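You operate a simulated robot arm through the tools that you are given. There is no shell and no other tool.

You run a simulated two-armed robot. Do the job below in one go: nothing can be reset, and whatever is moved stays where it is left.

Task
Run both thread rings down their studs and back up; set each blue lever to its result.
Fine: GOOD if the ring goes down to the plate, HOLD if it jams on the way.

It is judged by the outcome, as a careful person would: the job done as asked, and still so three seconds after it is handed in. It fails if anything else is knocked over, pushed out of place, dropped, spilled or broken.

Robot
Two 7-joint arms with two-finger parallel grippers on one trunk that stands fixed in place. Base frame: the origin is at the foot of the trunk, x ahead of it, y to its left, z up. Readings come in mm, rad, newtons and seconds.
The left shoulder is at [50, 168, 1182], the right one opposite. With the tool pointing down near the work surface each hand reaches from about 180 to 660 mm from the base axis, measured 20 degrees to its own side. Payload 1.57 kg a hand.
Tool frame (each hand has its own): the origin (TCP) lies between the finger pads and is the grasp point; the fingertips stand 30 mm ahead of it; z points along the fingers, y is the line along which they close. Largest opening 80 mm; finger width 17, thickness 12; the body of the gripper, 40 by 82 mm, starts 80 mm behind the TCP.
Orientation is that of the tool frame in the base frame, as a unit quaternion [w, x, y, z]. With the fingers straight down and closing along the base's y, the tool's x points along the base's -x, its y along +y and its z along -z.

Tools
- The arms move only by the tool nudge_tool. It takes "left_increments", "right_increments" or both (then of equal length, played together; a hand with none holds still); each is a list of rows, each a list of 3 entries, a list of its own where there are three numbers: the shift along the tool's x, y, z in mm, then the turn, a rotation vector about the tool's x, y, z in rad, then the closure, from 0 (fully open) to 1 (shut). In form: [[[x, y, z], [wx, wy, wz], hand], ...]. A call has 1 to 20 rows; each row shifts and turns the commanded pose from where the row before left it, along the tool's axes as they then stand. Rows are played at 5 a second. More than 50 mm and 0.15 rad between two rows, or a gripper value outside its range, and nothing of the call is played. Where a pose cannot be reached the arm comes as near as it can. A force on the tool above 50 N (or 10 N above the force at the start of the call, whichever is more), or a blocked arm, ends the call early, and 0.2 s more pass. The fingers move at their own pace (about 45 mm/s each) and stop on an object; they squeeze with about 26 N. The grip force told is the motor's: it shows also when the fingers shut on nothing. Time passes only in rows, and 0.2 s behind the last, so rows that do not move let the fingers close. The reply holds the time, the measured pose of the TCP, the force on the tool along the base axes, the opening and the grip force, in the units named above and with some noise, with the torque about the TCP (base axes, N m) and any sound that the robot's microphone picked up, and new pictures: "show" is both (left out), scene, wrist or none (wrist: the cameras of the hands that moved).
- Cameras (640 x 400 px; columns grow to the right, rows downward): "scene" is now at [114.4, 47.1, 1390.2]; the picture's right is [0.53, -0.85, 0.00], its down [-0.50, -0.31, -0.81] and it looks along [0.68, 0.43, -0.59] (base axes); focal length 316 px, centre (320, 200). "left" rides on the left gripper at [72, 7, -122] in its tool frame; the picture's right is [-0.09, 1.00, 0.00], its down [-0.84, -0.08, -0.54] and it looks along [-0.54, -0.05, 0.84] (tool axes); focal length 238 px, centre (320, 200). "right" rides on the right gripper at [72, -7, -122] in its tool frame; the picture's right is [0.09, 1.00, 0.00], its down [-0.84, 0.08, -0.54] and it looks along [-0.54, 0.05, 0.84] (tool axes); focal length 238 px, centre (320, 200). There is no depth. A picture from a camera that has moved, and an enlarged one, comes with that camera's place and axes in the base frame and with its lens.
- raise_lower(by): slides the trunk up (or, below 0, down) by that many mm; the arms and the scene camera ride with it, the base frame stays. It gives what a move gives, with no picture.
- turn_head(pan, tilt): turns the head with the scene camera to pan (to the left, within 1.396 rad either way) and tilt (down, from -0.506 to 1.204), counted from straight ahead of the robot. It gives what a move gives, and a new picture of the scene camera.
- enlarge(camera, box): a new picture of the part [left, top, right, bottom] of that camera's present view, enlarged. The clock stands still meanwhile.
- hand_in(): hands the job in; it is judged then, once.

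Nothing tells you positions but the pictures and the camera data. Unless the task says otherwise, let go and move clear before handing in.

The tools are called after "Request:" as a command line: name --argument value ..., lists and objects as JSON in quotes. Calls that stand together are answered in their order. nudge_tool: Moves the arms, as the interface text tells. Its arguments: {"type":"object","properties":{"left_increments":{"type":"array"},"right_increments":{"type":"array"},"show":{"type":"string","enum":["both","scene","wrist","none"]}},"required":[]} The other tools are called the same way: raise_lower (by) moves the trunk up or down; turn_head (pan, tilt) turns the head that bears the scene camera; enlarge (camera, box) takes an enlarged picture of a part of a camera's view; hand_in () hands the job in.

At the start:

```text
time: 0.0
left_tool_pos: [321.7, 498.2, 1119.4]
left_orientation: [0.0, -0.001, 1.0, 0.0]
left_contact_force: [0.5, -0.9, -0.1]
left_moment: [0.0, 0.04, -0.03]
left_gripper_width: 80.1
left_gripper_force: 0.1
right_tool_pos: [409.9, 10.2, 1135.1]
right_orientation: [0.001, 0.0, 1.0, 0.0]
right_contact_force: [0.4, -0.2, -0.2]
right_moment: [0.01, 0.0, 0.01]
right_gripper_width: 79.7
right_gripper_force: 0.0
trunk travel left (down, up): [-350.0, 93.0]
head pan, tilt (commanded): [0.562, 0.63]
```

scene: 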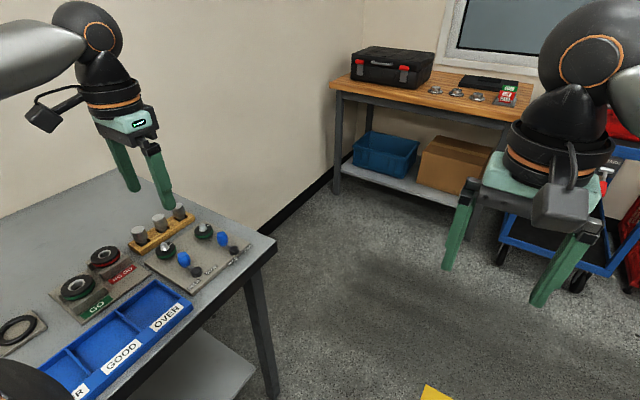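
right: 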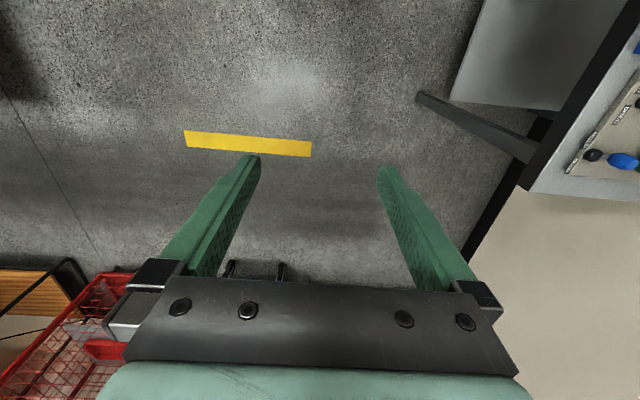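
left: 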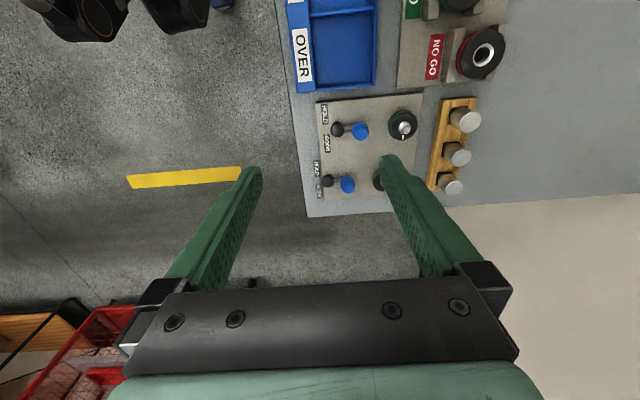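

I see a bench to the left with a plate holding two studs with dark/green rings, blue levers and HOLD/GOOD labels. I'll look closer before moving anything.

Request:
enlarge --camera "scene" --box '[120, 190, 280, 290]'

Request:
enlarge --camera "left" --box '[290, 80, 490, 220]'

Request:
turn_head --pan 0.95 --tilt 0.85

```text
4.00 times, centred on (200, 240) of scene
camera zoom: at [114.4, 47.1, 1390.2], right [0.53, -0.85, 0.0], down [-0.5, -0.31, -0.81], along [0.68, 0.43, -0.59], focal length 1263 px, centre (800, 40)
```

zoom: 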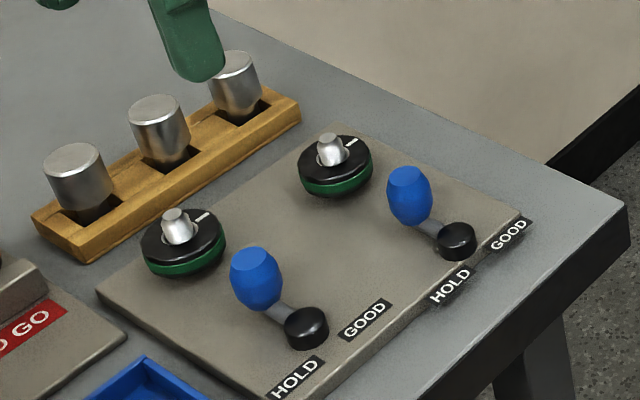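

```text
2.86 times, centred on (390, 150) of left
camera zoom: at [248.4, 504.8, 1242.5], right [0.09, 1.0, 0.0], down [0.84, -0.08, 0.54], along [0.54, -0.05, -0.84], focal length 681 px, centre (120, 343)
```

zoom: 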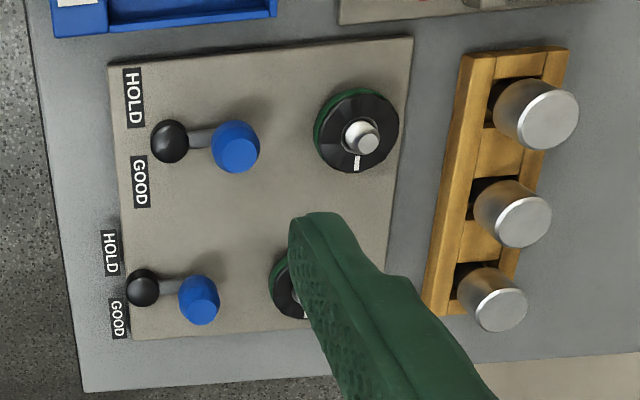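

```text
time: 0.9
left_tool_pos: [321.2, 497.9, 1118.9]
left_orientation: [0.001, -0.001, 1.0, 0.0]
left_contact_force: [-0.6, -0.1, 0.0]
left_moment: [-0.03, -0.03, -0.01]
left_gripper_width: 80.3
left_gripper_force: 0.2
right_tool_pos: [411.1, 10.2, 1133.6]
right_orientation: [0.0, 0.0, 1.0, 0.0]
right_contact_force: [0.2, -0.8, -0.6]
right_moment: [0.0, -0.01, 0.01]
right_gripper_width: 79.9
right_gripper_force: 0.0
trunk travel left (down, up): [-350.0, 93.0]
head pan, tilt (commanded): [0.949, 0.85]
camera scene: at [86.0, 64.0, 1371.9], right [0.81, -0.58, 0.0], down [-0.44, -0.61, -0.66], along [0.38, 0.54, -0.75], focal length 316 px, centre (320, 200)
```

scene: 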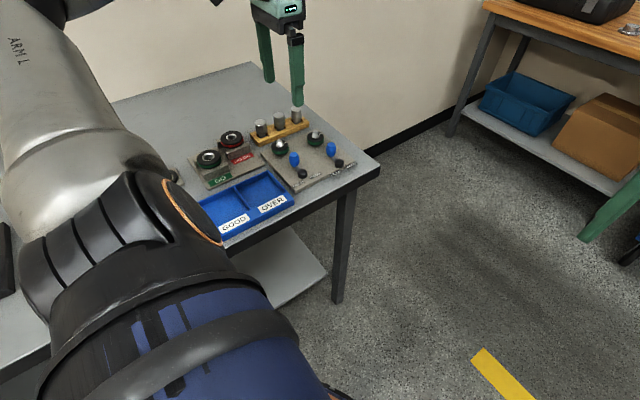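

The plate carries two studs with rings, stud A near (362, 622, 884) and stud B near (455, 601, 884), with a lever beside each. I'll look more closely at the levers.

Request:
enlarge --camera "scene" --box '[250, 110, 360, 200]'

Request:
enlarge --camera "left" --box '[300, 90, 430, 210]'

```text
4.44 times, centred on (305, 155) of scene
camera zoom: at [86.0, 64.0, 1371.9], right [0.81, -0.58, 0.0], down [-0.44, -0.61, -0.66], along [0.38, 0.54, -0.75], focal length 1404 px, centre (387, 400)
```

zoom: 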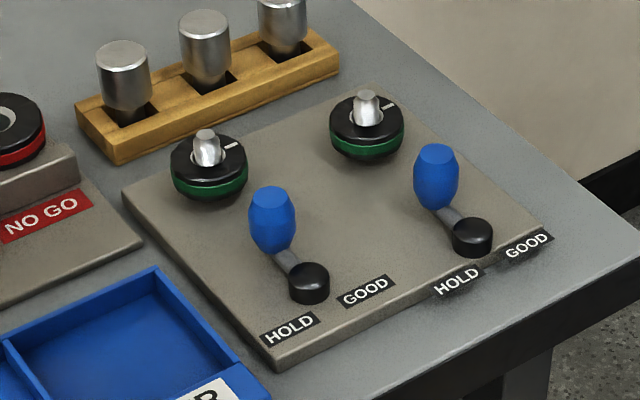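

```text
3.33 times, centred on (365, 150) of left
camera zoom: at [248.4, 504.7, 1242.5], right [0.09, 1.0, 0.0], down [0.84, -0.08, 0.54], along [0.54, -0.05, -0.84], focal length 794 px, centre (170, 367)
```

zoom: 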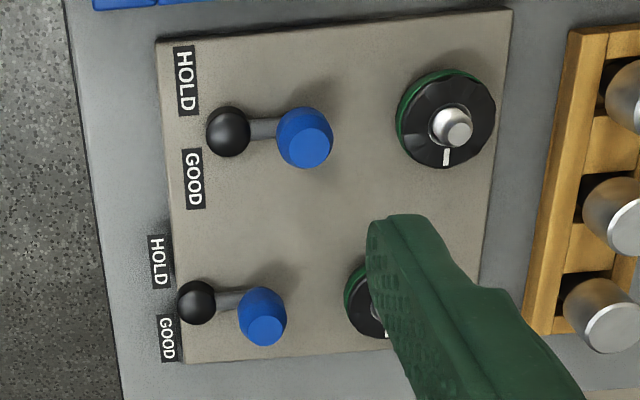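

Levers look like vertical blue handles on arms turning about black hubs (hub A ≈ (360, 522, 868), handle A ≈ (362, 559)); HOLD is on the −x side, GOOD on the +x side. I'll bring the left hand nearer, well above everything, to see ring A's gap and heights.

Request:
nudge_tool --left_increments '[[[-8, 12, 20], [0, 0, 0], 0], [[-8, 12, 20], [0, 0, 0], 0], [[-8, 12, 20], [0, 0, 0], 0], [[-8, 12, 20], [0, 0, 0], 0], [[-8, 12, 20], [0, 0, 0], 0]]' --show "both"

```text
time: 2.1
left_tool_pos: [359.4, 558.2, 1018.9]
left_orientation: [0.001, 0.0, 1.0, 0.002]
left_contact_force: [0.3, 0.5, 0.4]
left_moment: [0.04, -0.02, -0.01]
left_gripper_width: 80.3
left_gripper_force: 0.0
right_tool_pos: [410.4, 9.3, 1134.2]
right_orientation: [-0.001, -0.001, 1.0, 0.0]
right_contact_force: [0.3, -0.7, 0.4]
right_moment: [-0.05, 0.01, 0.0]
right_gripper_width: 79.8
right_gripper_force: 0.1
trunk travel left (down, up): [-350.0, 93.0]
head pan, tilt (commanded): [0.949, 0.85]
camera scene: at [86.1, 64.2, 1371.9], right [0.81, -0.58, 0.0], down [-0.44, -0.61, -0.66], along [0.38, 0.54, -0.75], focal length 316 px, centre (320, 200)
camera left: at [287.5, 565.1, 1141.6], right [0.09, 1.0, 0.0], down [0.84, -0.08, 0.54], along [0.54, -0.05, -0.84], focal length 238 px, centre (320, 200)
```

scene: 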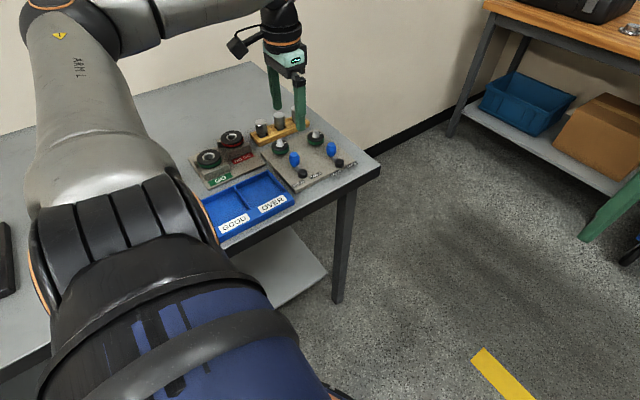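
left: 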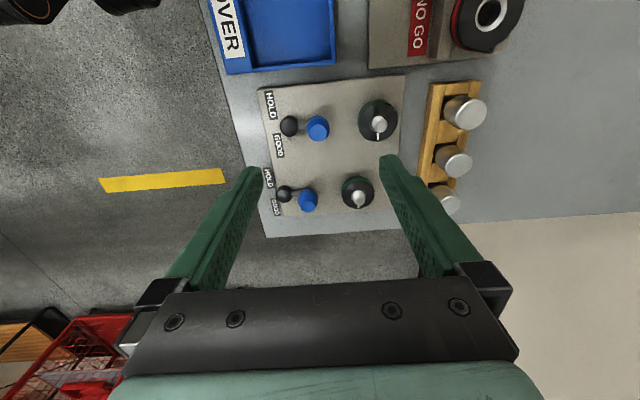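

Request:
enlarge --camera "left" --box '[340, 85, 420, 215]'

Request:
enlarge --camera "left" --box '[260, 80, 420, 220]'

Request:
enlarge --camera "scene" --box '[260, 120, 350, 190]'

```text
3.08 times, centred on (380, 150) of left
camera zoom: at [287.5, 565.1, 1141.6], right [0.09, 1.0, 0.0], down [0.84, -0.08, 0.54], along [0.54, -0.05, -0.84], focal length 733 px, centre (135, 354)
```

zoom: 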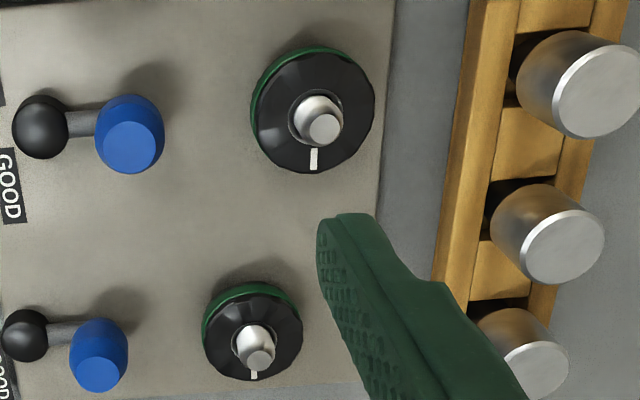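

```text
2.86 times, centred on (340, 150) of left
camera zoom: at [287.5, 565.1, 1141.6], right [0.09, 1.0, 0.0], down [0.84, -0.08, 0.54], along [0.54, -0.05, -0.84], focal length 681 px, centre (263, 343)
```

zoom: 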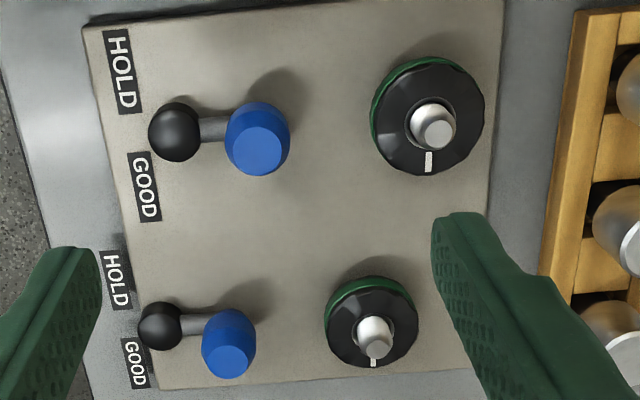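

```text
5.71 times, centred on (305, 155) of scene
camera zoom: at [86.1, 64.2, 1371.9], right [0.81, -0.58, 0.0], down [-0.44, -0.61, -0.66], along [0.38, 0.54, -0.75], focal length 1805 px, centre (406, 457)
```

zoom: 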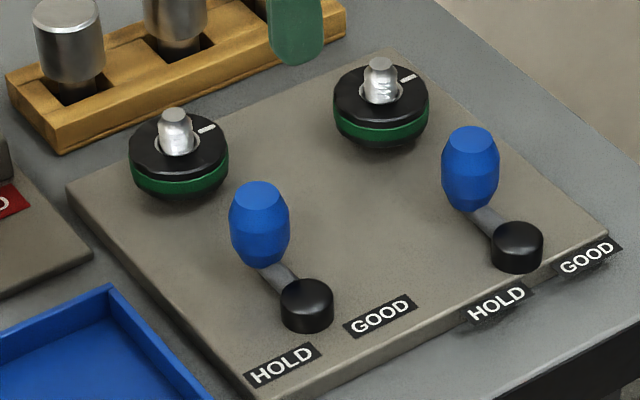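

Both rings hang a few millimetres above the plate with a white index mark on top. I'll move the left hand above ring A (≈(361, 622)), staying well clear in height, and check it reaches.

Request:
nudge_tool --left_increments '[[[-0.4, 16, 10], [0, 0, 0], 0.25], [[-0.4, 16, 15], [0, 0, 0], 0.25], [[-0.4, 16, 17], [0, 0, 0], 0.25], [[-0.4, 16, 17], [0, 0, 0], 0.25], [[0, 0, 0], [0, 0, 0], 0.25]]' --show "both"

```text
time: 3.3
left_tool_pos: [362.7, 623.3, 961.0]
left_orientation: [0.001, 0.0, 1.0, 0.0]
left_contact_force: [-0.6, 0.0, 0.5]
left_moment: [0.02, 0.02, 0.0]
left_gripper_width: 60.1
left_gripper_force: 0.1
right_tool_pos: [410.7, 10.5, 1134.4]
right_orientation: [0.0, 0.001, 1.0, 0.0]
right_contact_force: [-0.5, -1.0, -0.2]
right_moment: [0.0, -0.03, 0.0]
right_gripper_width: 80.0
right_gripper_force: 0.1
trunk travel left (down, up): [-350.0, 93.0]
head pan, tilt (commanded): [0.949, 0.85]
camera scene: at [85.8, 64.0, 1371.9], right [0.81, -0.58, 0.0], down [-0.44, -0.61, -0.66], along [0.38, 0.54, -0.75], focal length 316 px, centre (320, 200)
camera left: at [290.4, 630.1, 1083.9], right [0.09, 1.0, 0.0], down [0.84, -0.08, 0.54], along [0.54, -0.05, -0.84], focal length 238 px, centre (320, 200)
```

scene: 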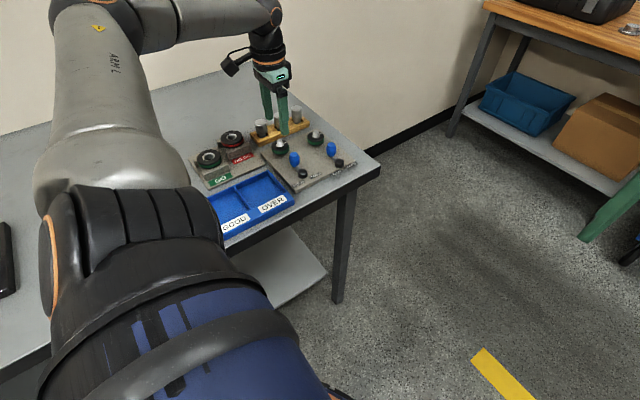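
left: 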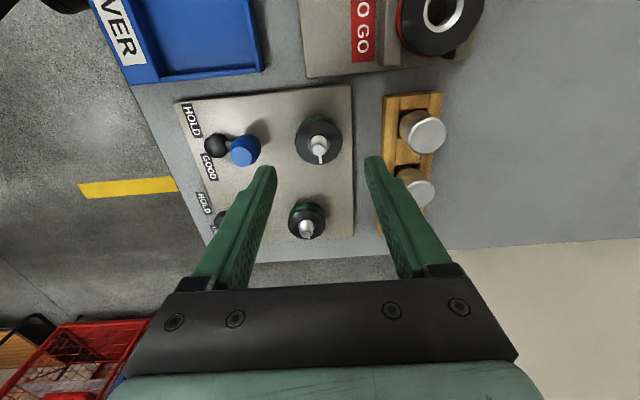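

Request:
enlarge --camera "left" --box '[280, 100, 360, 250]'

Request:
enlarge --camera "left" --box '[270, 100, 370, 180]'

```text
2.67 times, centred on (320, 175) of left
camera zoom: at [290.4, 630.1, 1083.9], right [0.09, 1.0, 0.0], down [0.84, -0.08, 0.54], along [0.54, -0.05, -0.84], focal length 636 px, centre (320, 267)
```

zoom: 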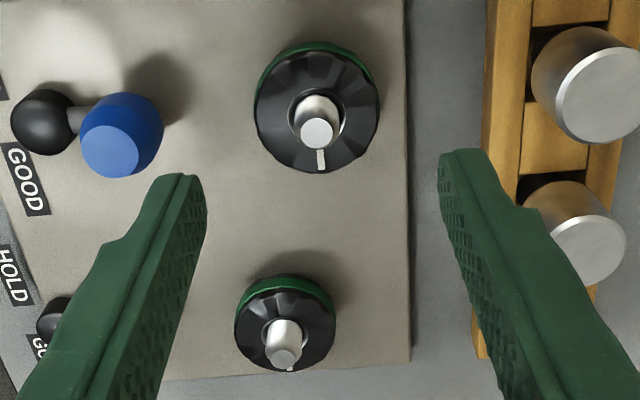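

```text
5.00 times, centred on (320, 140) of left
camera zoom: at [290.4, 630.1, 1083.9], right [0.09, 1.0, 0.0], down [0.84, -0.08, 0.54], along [0.54, -0.05, -0.84], focal length 1192 px, centre (320, 500)
```

zoom: 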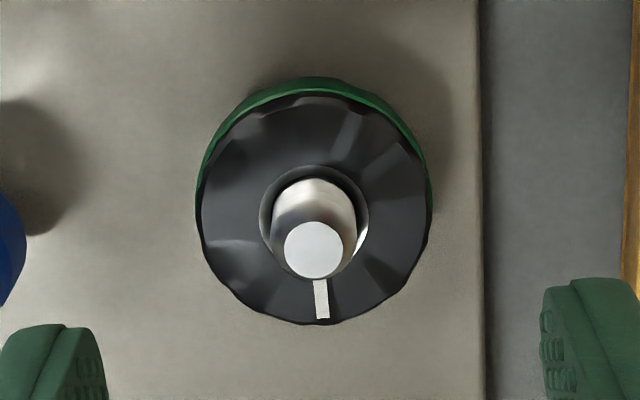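

Ring A is about 41 mm across, centred near (361.5, 622.7) with its top near z≈877 and the stud tip near 894. I'll lower the open fingers around it, fingertips staying above the plate.

Request:
nudge_tool --left_increments '[[[0.5, -0.5, 12], [0, 0, 0], 0.25], [[0.5, 0, 15], [0, 0, 0], 0.25], [[0, 0, 15], [0, 0, 0], 0.25], [[0, 0, 14], [0, 0, 0], 0.25], [[0, 0, 0], [0, 0, 0], 0.25]]' --show "both"

Request:
enlarge --camera "scene" --box '[250, 100, 340, 170]'

Request:
enlarge --camera "left" --box '[240, 80, 400, 240]'

```text
time: 4.5
left_tool_pos: [360.4, 620.2, 903.5]
left_orientation: [0.001, 0.0, 1.0, 0.001]
left_contact_force: [-0.3, -0.1, -0.1]
left_moment: [-0.02, -0.04, 0.0]
left_gripper_width: 59.9
left_gripper_force: 0.1
right_tool_pos: [410.4, 9.7, 1134.4]
right_orientation: [0.0, 0.0, 1.0, 0.0]
right_contact_force: [-0.3, -0.3, -0.6]
right_moment: [0.0, -0.02, -0.02]
right_gripper_width: 80.2
right_gripper_force: 0.0
trunk travel left (down, up): [-350.0, 93.0]
head pan, tilt (commanded): [0.949, 0.85]
camera scene: at [85.9, 64.0, 1371.9], right [0.81, -0.58, 0.0], down [-0.44, -0.61, -0.66], along [0.38, 0.54, -0.75], focal length 316 px, centre (320, 200)
camera left: at [288.4, 628.6, 1026.7], right [0.09, 1.0, 0.0], down [0.84, -0.08, 0.54], along [0.54, -0.05, -0.84], focal length 238 px, centre (320, 200)
```

scene: 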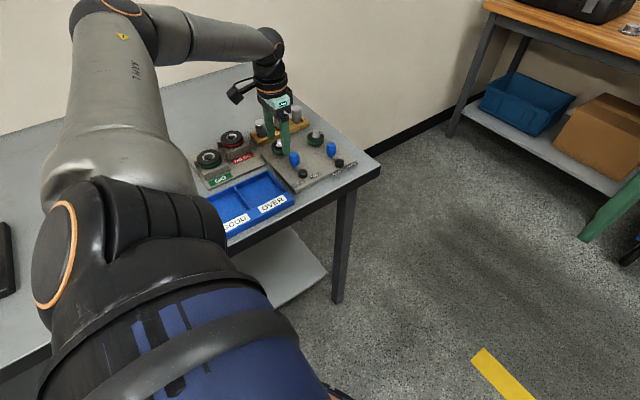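
left: 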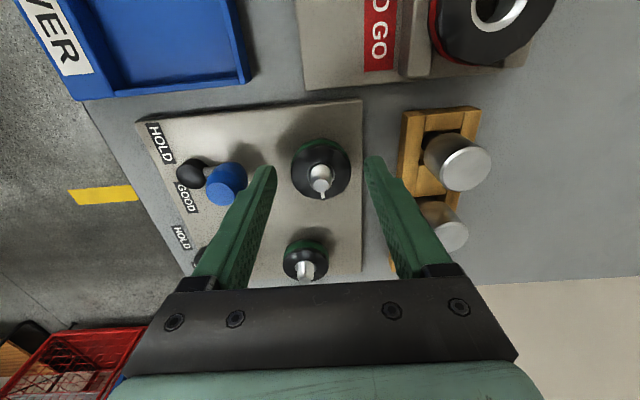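

```text
5.71 times, centred on (295, 135) of scene
camera zoom: at [85.9, 64.0, 1371.9], right [0.81, -0.58, 0.0], down [-0.44, -0.61, -0.66], along [0.38, 0.54, -0.75], focal length 1805 px, centre (463, 571)
```

zoom: 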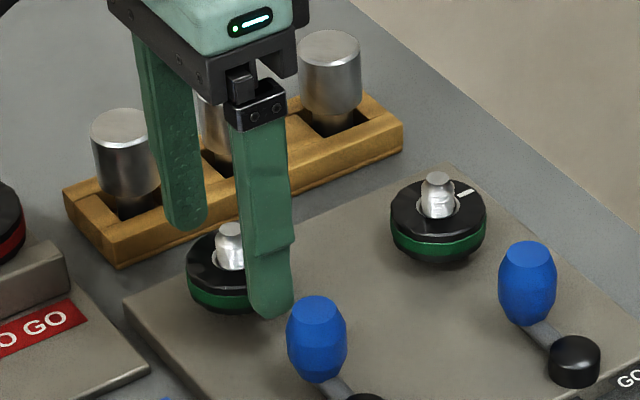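

```text
2.50 times, centred on (320, 160) of left
camera zoom: at [288.4, 628.6, 1026.7], right [0.09, 1.0, 0.0], down [0.84, -0.08, 0.54], along [0.54, -0.05, -0.84], focal length 596 px, centre (320, 300)
```

zoom: 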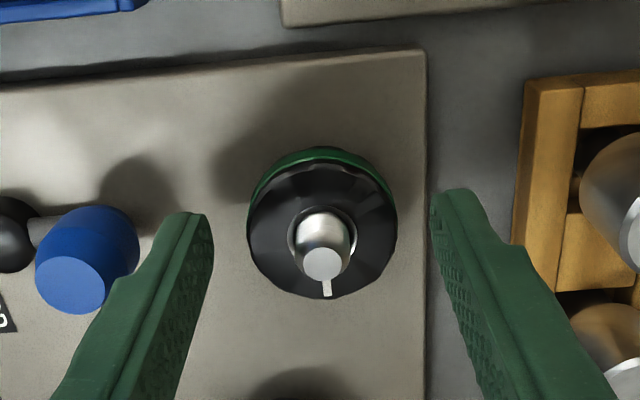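

Fingers straddle ring A with clearance; ring centre ≈ (361.5, 622.8). I'll centre, lower 5 mm more and close on the ring's rim, watching the forces.

Request:
nudge_tool --left_increments '[[[0.8, 1.0, 2.5], [0, 0, 0], 0.25], [[0, 0, 2.5], [0, 0, 0], 0.25], [[0, 0, 0], [0, 0, 0], 0.45], [[0, 0, 0], [0, 0, 0], 0.6], [[0, 0, 0], [0, 0, 0], 0.6]]' --show "wrist"

Request:
enlarge --camera "left" --box '[240, 80, 400, 240]'

Request:
enlarge --camera "scene" --box '[250, 100, 340, 170]'

```text
time: 5.7
left_tool_pos: [360.8, 622.3, 899.8]
left_orientation: [0.0, 0.001, 1.0, 0.0]
left_contact_force: [-0.1, -4.6, -1.3]
left_moment: [-0.07, -0.25, -0.02]
left_gripper_width: 41.1
left_gripper_force: 28.8
right_tool_pos: [410.6, 10.0, 1134.7]
right_orientation: [0.0, 0.0, 1.0, 0.0]
right_contact_force: [-0.4, -0.2, -0.5]
right_moment: [0.01, 0.0, 0.05]
right_gripper_width: 80.3
right_gripper_force: 0.0
trunk travel left (down, up): [-350.0, 93.0]
head pan, tilt (commanded): [0.949, 0.85]
camera left: at [287.8, 629.1, 1022.4], right [0.09, 1.0, 0.0], down [0.84, -0.08, 0.54], along [0.54, -0.05, -0.84], focal length 238 px, centre (320, 200)
```

left: 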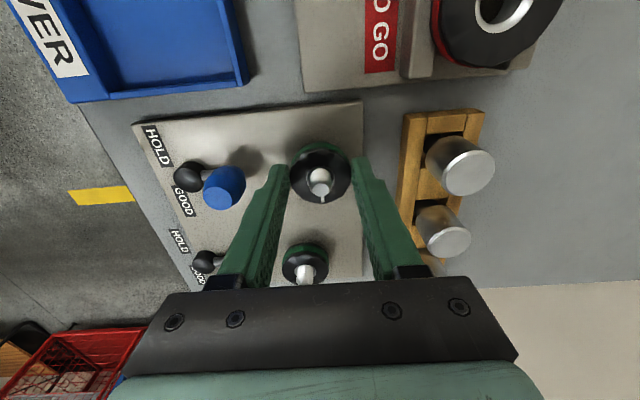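

```text
2.50 times, centred on (320, 160) of left
camera zoom: at [287.8, 629.1, 1022.4], right [0.09, 1.0, 0.0], down [0.84, -0.08, 0.54], along [0.54, -0.05, -0.84], focal length 596 px, centre (320, 300)
```

zoom: 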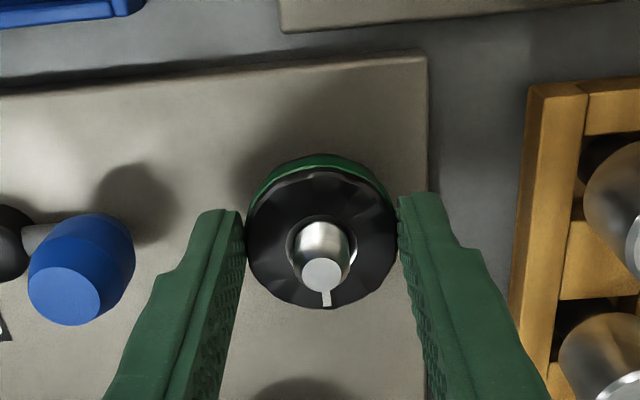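

```text
5.71 times, centred on (295, 135) of scene
camera zoom: at [86.0, 63.7, 1371.9], right [0.81, -0.58, 0.0], down [-0.44, -0.61, -0.66], along [0.38, 0.54, -0.75], focal length 1805 px, centre (463, 571)
```

zoom: 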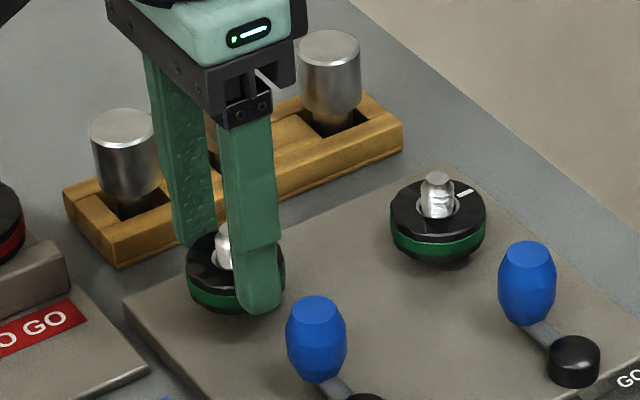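

Gripped ring A (41 mm) with a mild sideways load; I'll trim y slightly and begin turning clockwise (down) a little to feel the thread.

Request:
nudge_tool --left_increments '[[[0, -0.5, 0], [0, 0, 0], 0.6], [[0, 0, 0], [0, 0, 0.08], 0.6], [[0, 0, 0], [0, 0, 0.08], 0.6], [[0, 0, 0], [0, 0, 0.08], 0.6], [[0, 0, 0], [0, 0, 0.08], 0.6], [[0, 0, 0], [0, 0, 0], 0.6]]' --show "wrist"

Request:
enlarge --camera "left" --box '[240, 80, 400, 240]'

```text
time: 7.1
left_tool_pos: [359.5, 623.1, 898.2]
left_orientation: [0.0, 0.159, 0.987, 0.001]
left_contact_force: [0.9, 6.6, -4.3]
left_moment: [0.06, -0.19, 0.0]
left_gripper_width: 41.0
left_gripper_force: 44.9
right_tool_pos: [410.7, 11.4, 1134.2]
right_orientation: [0.0, 0.0, 1.0, -0.002]
right_contact_force: [-0.1, 0.3, -0.6]
right_moment: [0.05, 0.03, 0.0]
right_gripper_width: 80.2
right_gripper_force: 0.1
trunk travel left (down, up): [-350.0, 93.0]
head pan, tilt (commanded): [0.949, 0.85]
camera left: at [293.7, 652.3, 1021.9], right [0.4, 0.92, 0.0], down [0.77, -0.34, 0.54], along [0.5, -0.22, -0.84], focal length 238 px, centre (320, 200)
```

left: 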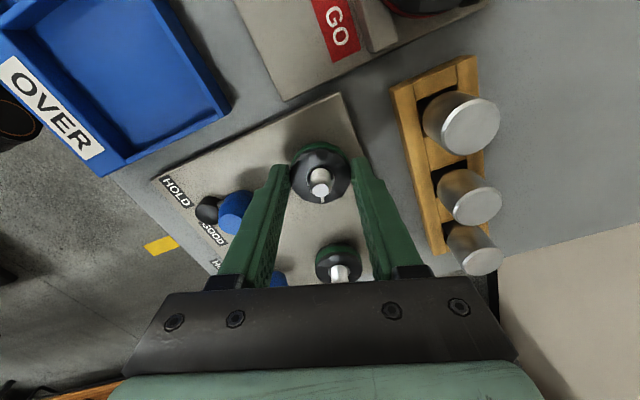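

```text
2.50 times, centred on (320, 160) of left
camera zoom: at [293.7, 652.3, 1021.9], right [0.4, 0.92, 0.0], down [0.77, -0.34, 0.54], along [0.5, -0.22, -0.84], focal length 596 px, centre (320, 300)
```

zoom: 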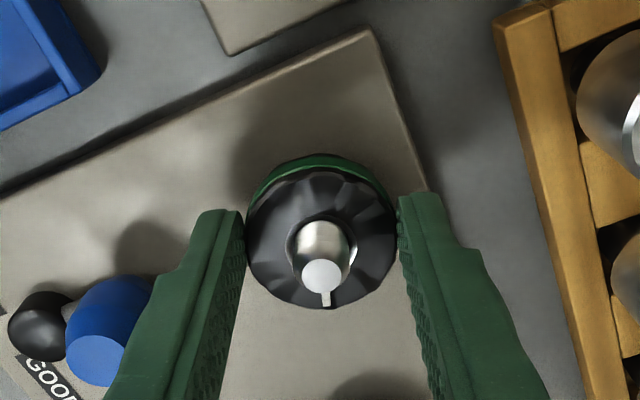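

The ring turns with the hand and draws downward on a right-hand thread (z-force building). I'll keep turning clockwise, following it down a little.

Request:
nudge_tool --left_increments '[[[0.1, 0.28, 0.1], [0, 0, 0.1], 0.6], [[0, 0, 0.05], [0, 0, 0.1], 0.6], [[0, 0, 0.05], [0, 0, 0.1], 0.6], [[0, 0, 0.05], [0, 0, 0.1], 0.6], [[0, 0, 0.05], [0, 0, 0.1], 0.6], [[0, 0, 0], [0, 0, 0], 0.6]]' --show "none"

```text
time: 8.5
left_tool_pos: [360.5, 625.2, 897.5]
left_orientation: [0.001, 0.399, 0.917, 0.002]
left_contact_force: [6.7, 18.6, -2.7]
left_moment: [0.25, -0.23, 0.05]
left_gripper_width: 41.0
left_gripper_force: 45.1
right_tool_pos: [411.5, 11.0, 1134.3]
right_orientation: [0.001, 0.0, 1.0, -0.001]
right_contact_force: [0.3, -0.9, 0.0]
right_moment: [0.01, 0.01, 0.03]
right_gripper_width: 79.7
right_gripper_force: 0.1
trunk travel left (down, up): [-350.0, 93.0]
head pan, tilt (commanded): [0.949, 0.85]
```

Side force is growing because the ring sits about 2 mm toward +x of my grasp axis. I'll release, recentre, and regrip.

Request:
nudge_tool --left_increments '[[[0, 0, 0], [0, 0, 0], 0.3], [[0, 0, 0], [0, 0, 0], 0.3], [[0, 0, 0], [0, 0, 0], 0.3]]' --show "wrist"

Request:
enlarge --camera "left" --box '[260, 100, 380, 220]'

Request:
enlarge --camera "scene" --box '[250, 100, 340, 170]'

```text
time: 9.3
left_tool_pos: [360.2, 621.5, 898.8]
left_orientation: [0.0, 0.398, 0.918, 0.001]
left_contact_force: [0.1, -0.8, -1.1]
left_moment: [0.0, 0.0, 0.01]
left_gripper_width: 55.9
left_gripper_force: 0.0
right_tool_pos: [410.5, 10.5, 1133.8]
right_orientation: [0.0, -0.001, 1.0, 0.001]
right_contact_force: [0.6, 0.7, -0.1]
right_moment: [0.0, 0.0, 0.01]
right_gripper_width: 80.4
right_gripper_force: 0.1
trunk travel left (down, up): [-350.0, 93.0]
head pan, tilt (commanded): [0.949, 0.85]
camera left: at [315.6, 679.7, 1021.7], right [0.79, 0.61, 0.0], down [0.52, -0.66, 0.54], along [0.33, -0.43, -0.84], focal length 238 px, centre (320, 200)
```

left: 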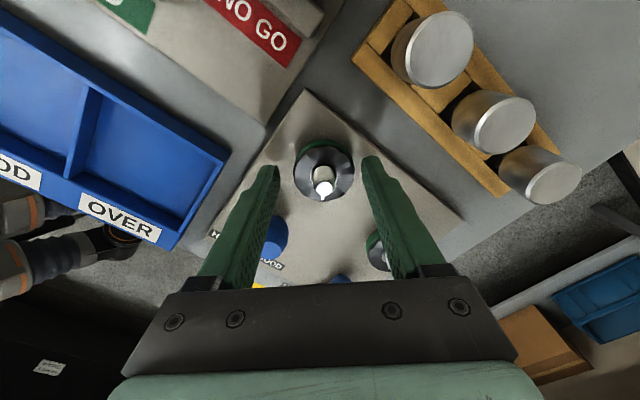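

```text
3.33 times, centred on (320, 160) of left
camera zoom: at [315.6, 679.7, 1021.7], right [0.79, 0.61, 0.0], down [0.52, -0.66, 0.54], along [0.33, -0.43, -0.84], focal length 794 px, centre (320, 333)
```

zoom: 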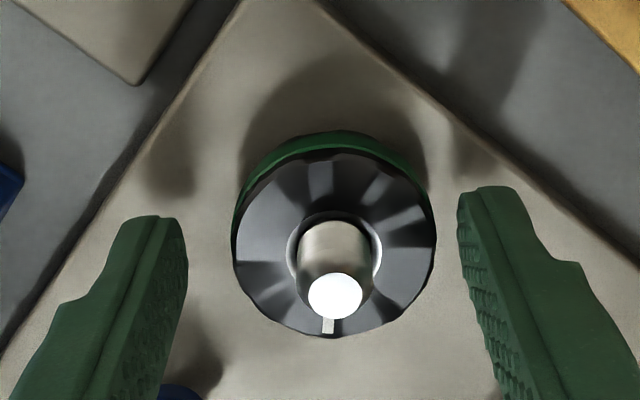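

```text
5.71 times, centred on (295, 135) of scene
camera zoom: at [86.0, 64.3, 1371.9], right [0.81, -0.58, 0.0], down [-0.44, -0.61, -0.66], along [0.38, 0.54, -0.75], focal length 1805 px, centre (463, 571)
```

zoom: 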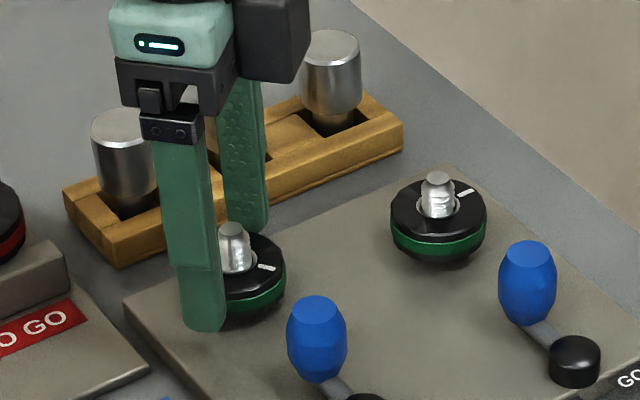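

Ring sits ~3 mm toward +x of my axis, with its top now near z≈871. I'll recentre, lower slightly, and wind the open hand back counter-clockwise for a longer next stroke.

Request:
nudge_tool --left_increments '[[[-1.9, 2.33, 0], [0, 0, 0], 0.3], [[0, 0, 0], [0, 0, -0.14], 0.3], [[0, 0, 0], [0, 0, -0.14], 0.3], [[0, 0, 0], [0, 0, -0.14], 0.3], [[0, 0, 0], [0, 0, -0.14], 0.3], [[0, 0, 0], [0, 0, -0.14], 0.3], [[0, 0, 0], [0, 0, -0.14], 0.3], [[0, 0, 0], [0, 0, -0.14], 0.3], [[0, 0, 0], [0, 0, -0.14], 0.3], [[0, 0, 0], [0, 0, -0.14], 0.3], [[0, 0, 0], [0, 0, -0.14], 0.3], [[0, 0, 0], [0, 0, -0.14], 0.3], [[0, 0, 0], [0, 0, -0.14], 0.3], [[0, 0, 0], [0, 0, -0.14], 0.3], [[0, 0, 0], [0, 0, -0.14], 0.3], [[0, 0, 0], [0, 0, 0], 0.3]]' --show "both"

Request:
enlarge --camera "left" --box '[260, 100, 380, 220]'

Request:
enlarge --camera "scene" --box '[250, 100, 340, 170]'

```text
time: 12.7
left_tool_pos: [364.2, 621.9, 900.3]
left_orientation: [0.001, -0.541, 0.841, 0.0]
left_contact_force: [1.2, -0.4, 0.0]
left_moment: [-0.01, 0.01, 0.01]
left_gripper_width: 56.2
left_gripper_force: 0.1
right_tool_pos: [409.9, 9.6, 1134.9]
right_orientation: [-0.001, 0.0, 1.0, 0.0]
right_contact_force: [-0.9, -0.6, -0.1]
right_moment: [-0.02, 0.03, 0.01]
right_gripper_width: 79.9
right_gripper_force: 0.0
trunk travel left (down, up): [-350.0, 93.0]
head pan, tilt (commanded): [0.949, 0.85]
camera scene: at [85.9, 64.1, 1371.9], right [0.81, -0.58, 0.0], down [-0.44, -0.61, -0.66], along [0.38, 0.54, -0.75], focal length 316 px, centre (320, 200)
camera left: at [327.0, 560.1, 1022.7], right [-0.87, 0.5, 0.0], down [0.42, 0.73, 0.54], along [0.27, 0.47, -0.84], focal length 238 px, centre (320, 200)
```

scene: 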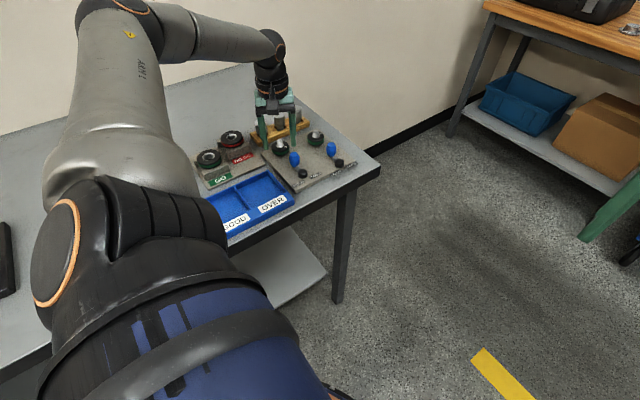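
left: 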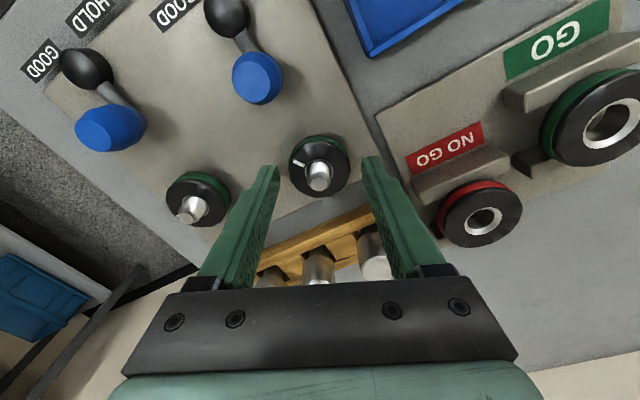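

```text
3.33 times, centred on (320, 160) of left
camera zoom: at [327.0, 560.1, 1022.7], right [-0.87, 0.5, 0.0], down [0.42, 0.73, 0.54], along [0.27, 0.47, -0.84], focal length 794 px, centre (320, 333)
```

zoom: 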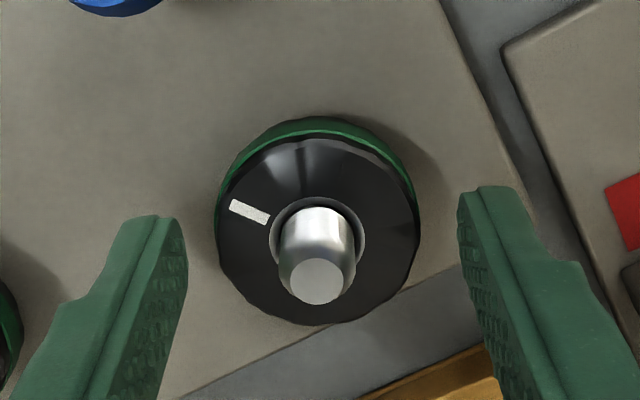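

```text
5.71 times, centred on (295, 135) of scene
camera zoom: at [85.9, 64.1, 1371.9], right [0.81, -0.58, 0.0], down [-0.44, -0.61, -0.66], along [0.38, 0.54, -0.75], focal length 1805 px, centre (463, 571)
```

zoom: 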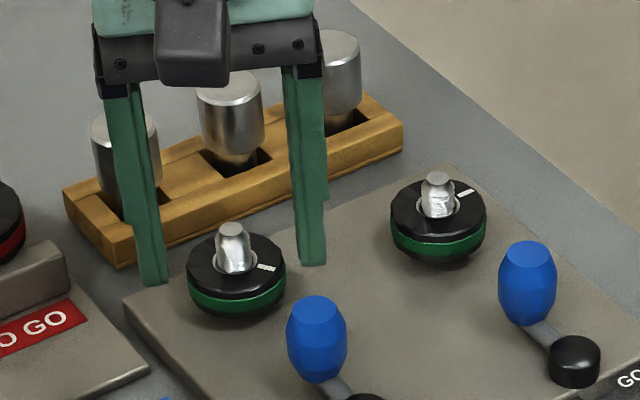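

Now centred within about half a millimetre. I'll lower 4 mm, grip, and check the forces before the next stroke.

Request:
nudge_tool --left_increments '[[[0.06, -0.58, 2], [0, 0, 0], 0.3], [[0, 0, 2], [0, 0, 0], 0.3], [[0, 0, 0], [0, 0, 0], 0.6], [[0, 0, 0], [0, 0, 0], 0.6], [[0, 0, 0], [0, 0, 0], 0.6]]' --show "none"

```text
time: 13.9
left_tool_pos: [363.4, 623.3, 894.1]
left_orientation: [0.001, -0.54, 0.841, -0.001]
left_contact_force: [1.6, -1.1, -1.1]
left_moment: [0.0, -0.23, -0.01]
left_gripper_width: 41.1
left_gripper_force: 32.5
right_tool_pos: [410.4, 9.0, 1134.3]
right_orientation: [-0.001, 0.001, 1.0, 0.001]
right_contact_force: [-0.5, 0.7, -0.3]
right_moment: [0.02, 0.0, 0.0]
right_gripper_width: 80.2
right_gripper_force: 0.1
trunk travel left (down, up): [-350.0, 93.0]
head pan, tilt (commanded): [0.949, 0.85]
```

Good low-force grip. Turning clockwise with small downward follow.

Request:
nudge_tool --left_increments '[[[0, 0, 0.04], [0, 0, 0.1], 0.6], [[0, 0, 0.04], [0, 0, 0.1], 0.6], [[0, 0, 0.04], [0, 0, 0.1], 0.6], [[0, 0, 0.04], [0, 0, 0.1], 0.6], [[0, 0, 0.04], [0, 0, 0.1], 0.6], [[0, 0, 0.04], [0, 0, 0.1], 0.6], [[0, 0, 0.04], [0, 0, 0.1], 0.6], [[0, 0, 0.04], [0, 0, 0.1], 0.6], [[0, 0, 0.04], [0, 0, 0.1], 0.6], [[0, 0, 0.04], [0, 0, 0.1], 0.6]]' --show "none"

```text
time: 16.1
left_tool_pos: [363.8, 620.5, 894.5]
left_orientation: [0.0, -0.07, 0.998, 0.001]
left_contact_force: [3.1, -4.3, -1.5]
left_moment: [-0.15, 0.03, 0.67]
left_gripper_width: 41.3
left_gripper_force: 44.8
right_tool_pos: [410.0, 10.5, 1133.5]
right_orientation: [0.001, 0.001, 1.0, 0.0]
right_contact_force: [0.1, 0.0, -0.2]
right_moment: [-0.01, 0.01, 0.04]
right_gripper_width: 79.8
right_gripper_force: 0.0
trunk travel left (down, up): [-350.0, 93.0]
head pan, tilt (commanded): [0.949, 0.85]
```

A torque of 0.67 N·m about z has appeared, which could be a jam. Let me look at whether the ring followed the hand.

Request:
enlarge --camera "left" --box '[260, 100, 380, 220]'

Request:
enlarge --camera "scene" --box '[250, 100, 340, 170]'

```text
3.33 times, centred on (320, 160) of left
camera zoom: at [291.8, 619.0, 1018.5], right [-0.05, 1.0, 0.0], down [0.84, 0.04, 0.54], along [0.54, 0.03, -0.84], focal length 794 px, centre (320, 333)
```

zoom: 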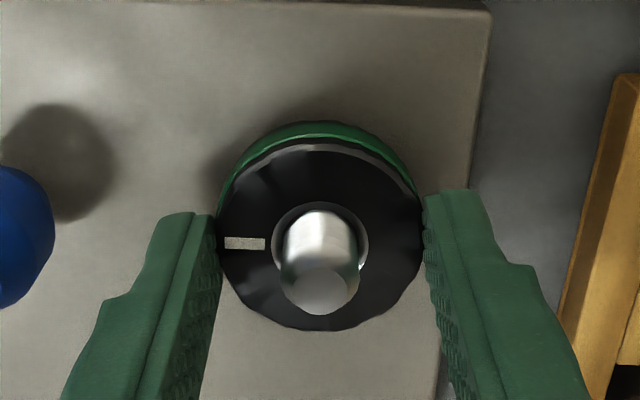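

```text
5.71 times, centred on (295, 135) of scene
camera zoom: at [86.3, 63.9, 1371.9], right [0.81, -0.58, 0.0], down [-0.44, -0.61, -0.66], along [0.38, 0.54, -0.75], focal length 1805 px, centre (463, 571)
```

zoom: 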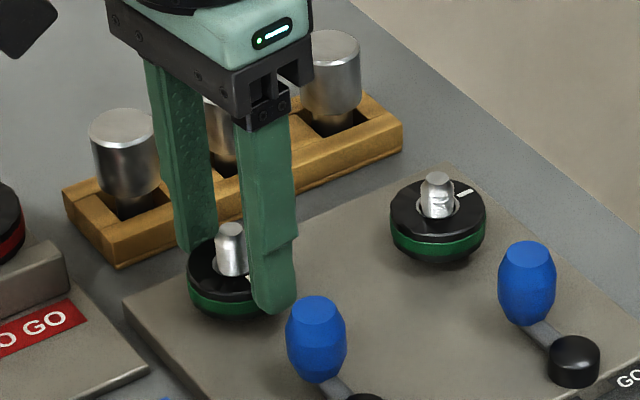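

The ring slipped in my fingers for about the last third of that stroke, so it is resisting. I'll release and inspect whether it's at the plate or stopped short.

Request:
nudge_tool --left_increments '[[[0, 0, 0], [0, 0, 0], 0.3], [[0, 0, -10], [0, 0, 0], 0.3], [[0, 0, -15], [0, 0, 0], 0.3], [[0, 0, -15], [0, 0, 0], 0.3], [[0, 0, -20], [0, 0, 0], 0.3], [[0, 0, -20], [0, 0, 0], 0.3]]' --show "none"

Request:
enlarge --camera "scene" --box '[270, 125, 302, 145]'

Request:
enlarge --camera "scene" --box '[260, 115, 340, 165]'

Request:
enlarge --camera "left" --box '[280, 100, 360, 180]'

```text
time: 17.5
left_tool_pos: [364.9, 622.8, 974.8]
left_orientation: [0.001, -0.071, 0.998, 0.0]
left_contact_force: [0.6, -0.4, 0.7]
left_moment: [0.01, -0.02, 0.0]
left_gripper_width: 56.1
left_gripper_force: 0.1
right_tool_pos: [411.2, 9.7, 1134.6]
right_orientation: [0.0, -0.001, 1.0, 0.0]
right_contact_force: [0.0, 0.0, 0.1]
right_moment: [-0.05, 0.02, -0.02]
right_gripper_width: 79.9
right_gripper_force: 0.0
trunk travel left (down, up): [-350.0, 93.0]
head pan, tilt (commanded): [0.949, 0.85]
```

```text
16.00 times, centred on (286, 135) of scene
camera zoom: at [85.8, 63.9, 1371.9], right [0.81, -0.58, 0.0], down [-0.44, -0.61, -0.66], along [0.38, 0.54, -0.75], focal length 5054 px, centre (864, 1240)
```

zoom: 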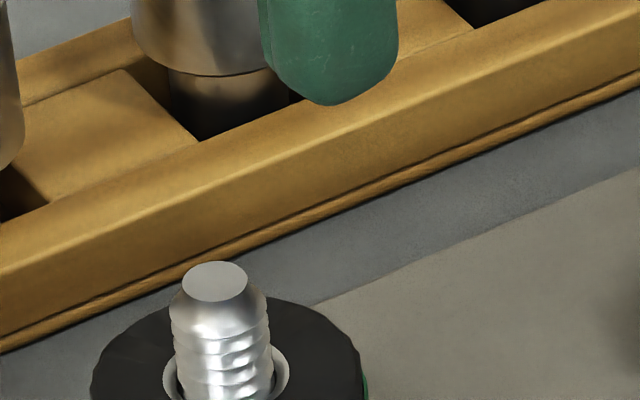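

```text
8.00 times, centred on (300, 140) of scene
camera zoom: at [85.8, 63.9, 1371.9], right [0.81, -0.58, 0.0], down [-0.44, -0.61, -0.66], along [0.38, 0.54, -0.75], focal length 2527 px, centre (480, 680)
```

zoom: 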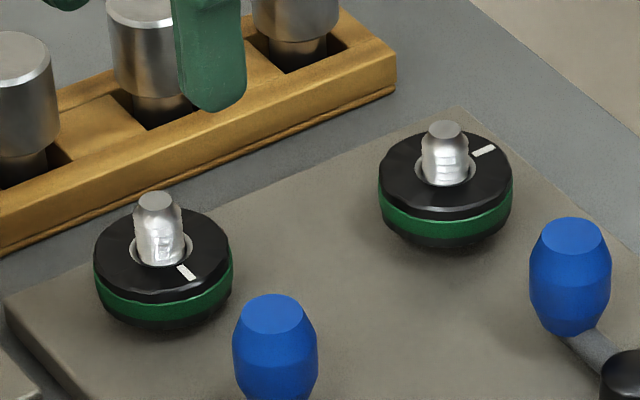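

```text
5.00 times, centred on (320, 140) of left
camera zoom: at [292.2, 618.9, 1098.5], right [-0.05, 1.0, 0.0], down [0.84, 0.04, 0.54], along [0.54, 0.03, -0.84], focal length 1192 px, centre (320, 500)
```

zoom: 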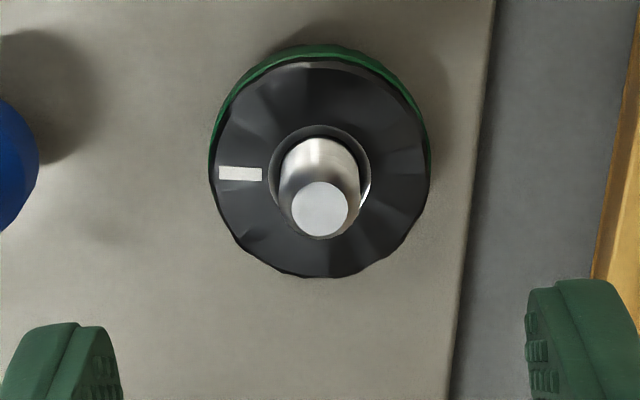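

Request:
enlarge --camera "scene" --box '[266, 138, 298, 158]'

Request:
enlarge --camera "scene" --box '[300, 128, 332, 148]'

```text
16.00 times, centred on (282, 148) of scene
camera zoom: at [85.8, 63.9, 1371.9], right [0.81, -0.58, 0.0], down [-0.44, -0.61, -0.66], along [0.38, 0.54, -0.75], focal length 5054 px, centre (928, 1032)
```

zoom: 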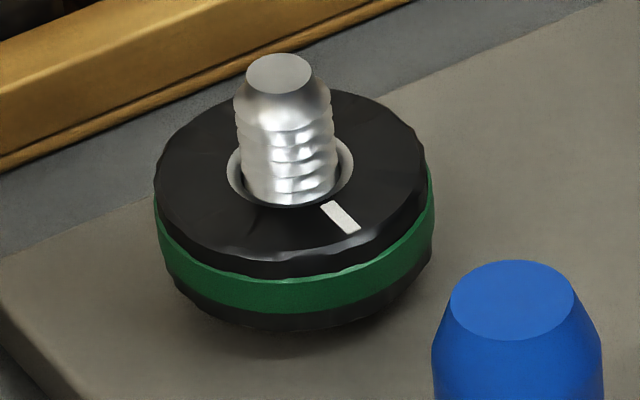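

```text
16.00 times, centred on (316, 138) of scene
camera zoom: at [85.8, 63.9, 1371.9], right [0.81, -0.58, 0.0], down [-0.44, -0.61, -0.66], along [0.38, 0.54, -0.75], focal length 5054 px, centre (384, 1192)
```

zoom: 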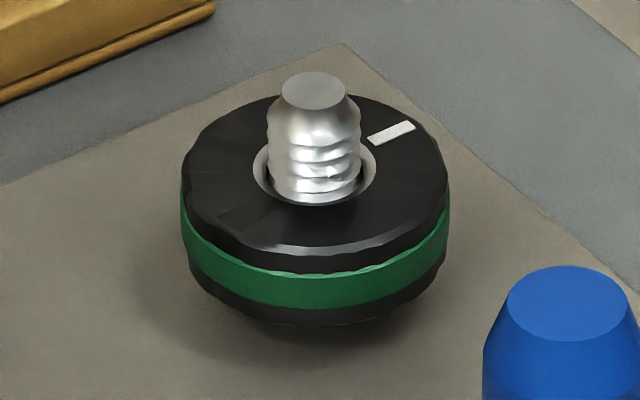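

Ring A turned about 1.45 rad in all and then resisted firmly; the view suggests it is still above the plate, but I need a side view to be sure. I'll bring the right hand's camera round to look across the plate from the −y side, first turning it to point toward +y.

Request:
nudge_tool --right_increments '[[[0, 0, 0], [-0.145, 0, 0], 0], [[0, 0, 0], [-0.145, 0, 0], 0], [[0, 0, 0], [-0.145, 0, 0], 0], [[0, 0, 0], [-0.145, 0, 0], 0], [[0, 0, 0], [-0.145, 0, 0], 0], [[0, 0, 0], [-0.145, 0, 0], 0], [[0, 0, 0], [-0.145, 0, 0], 0], [[0, 0, 0], [-0.145, 0, 0], 0], [[0, 0, 0], [-0.145, 0, 0], 0], [[0, 0, 0], [-0.145, 0, 0], 0], [[0, 0, 0], [-0.12, 0, 0], 0], [[0, 0, 0], [0, 0, 0], 0]]' --show "both"

```text
time: 20.1
left_tool_pos: [365.3, 622.0, 974.5]
left_orientation: [0.001, -0.07, 0.998, 0.0]
left_contact_force: [-0.1, -0.8, -0.2]
left_moment: [0.04, 0.01, -0.02]
left_gripper_width: 56.1
left_gripper_force: 0.0
right_tool_pos: [411.1, 9.3, 1133.7]
right_orientation: [0.0, 0.0, 0.706, 0.708]
right_contact_force: [0.0, 0.3, -0.1]
right_moment: [0.0, -0.03, 0.0]
right_gripper_width: 80.1
right_gripper_force: 0.1
trunk travel left (down, up): [-350.0, 93.0]
head pan, tilt (commanded): [0.949, 0.85]
camera scene: at [85.9, 64.1, 1371.9], right [0.81, -0.58, 0.0], down [-0.44, -0.61, -0.66], along [0.38, 0.54, -0.75], focal length 316 px, centre (320, 200)
camera right: at [340.1, -113.2, 1127.4], right [-0.09, 0.0, 1.0], down [0.84, -0.54, 0.08], along [0.54, 0.84, 0.05], focal length 238 px, centre (320, 200)
```

scene: 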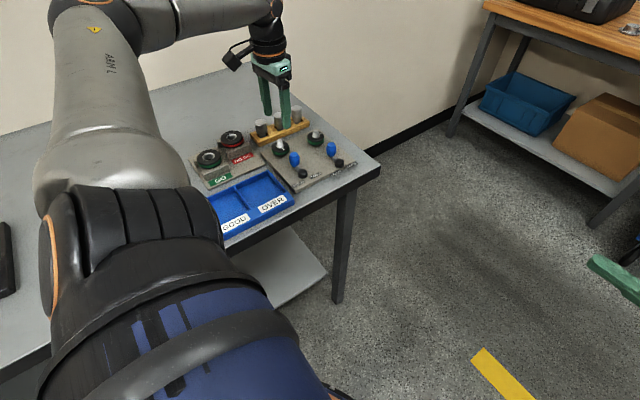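
right: 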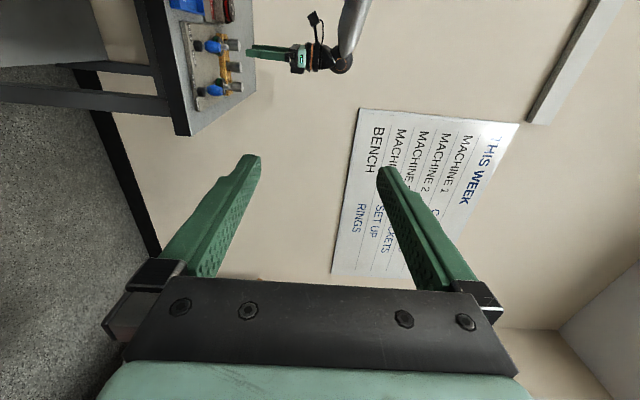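

The right camera sees a whiteboard ("THIS WEEK") on the wall; I'll read it in case it matters.

Request:
enlarge --camera "right" --box '[330, 100, 530, 290]'

Request:
enlarge --camera "right" --box '[170, 0, 270, 140]'

```text
2.11 times, centred on (430, 195) of right
camera zoom: at [340.1, -113.2, 1127.4], right [-0.09, 0.0, 1.0], down [0.84, -0.54, 0.08], along [0.54, 0.84, 0.05], focal length 502 px, centre (88, 210)
```

zoom: 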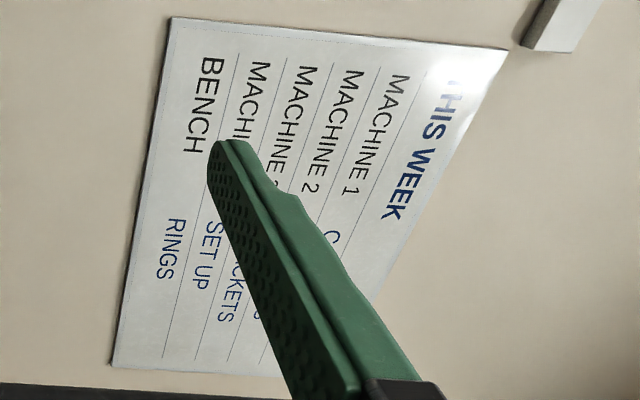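

```text
2.86 times, centred on (220, 70) of right
camera zoom: at [340.1, -113.2, 1127.4], right [-0.09, 0.0, 1.0], down [0.84, -0.54, 0.08], along [0.54, 0.84, 0.05], focal length 681 px, centre (606, 571)
```

zoom: 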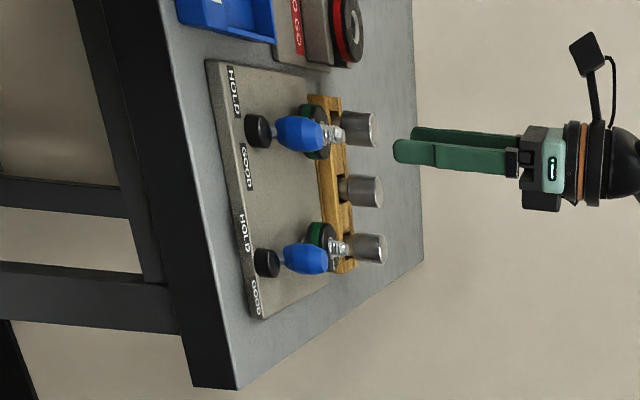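

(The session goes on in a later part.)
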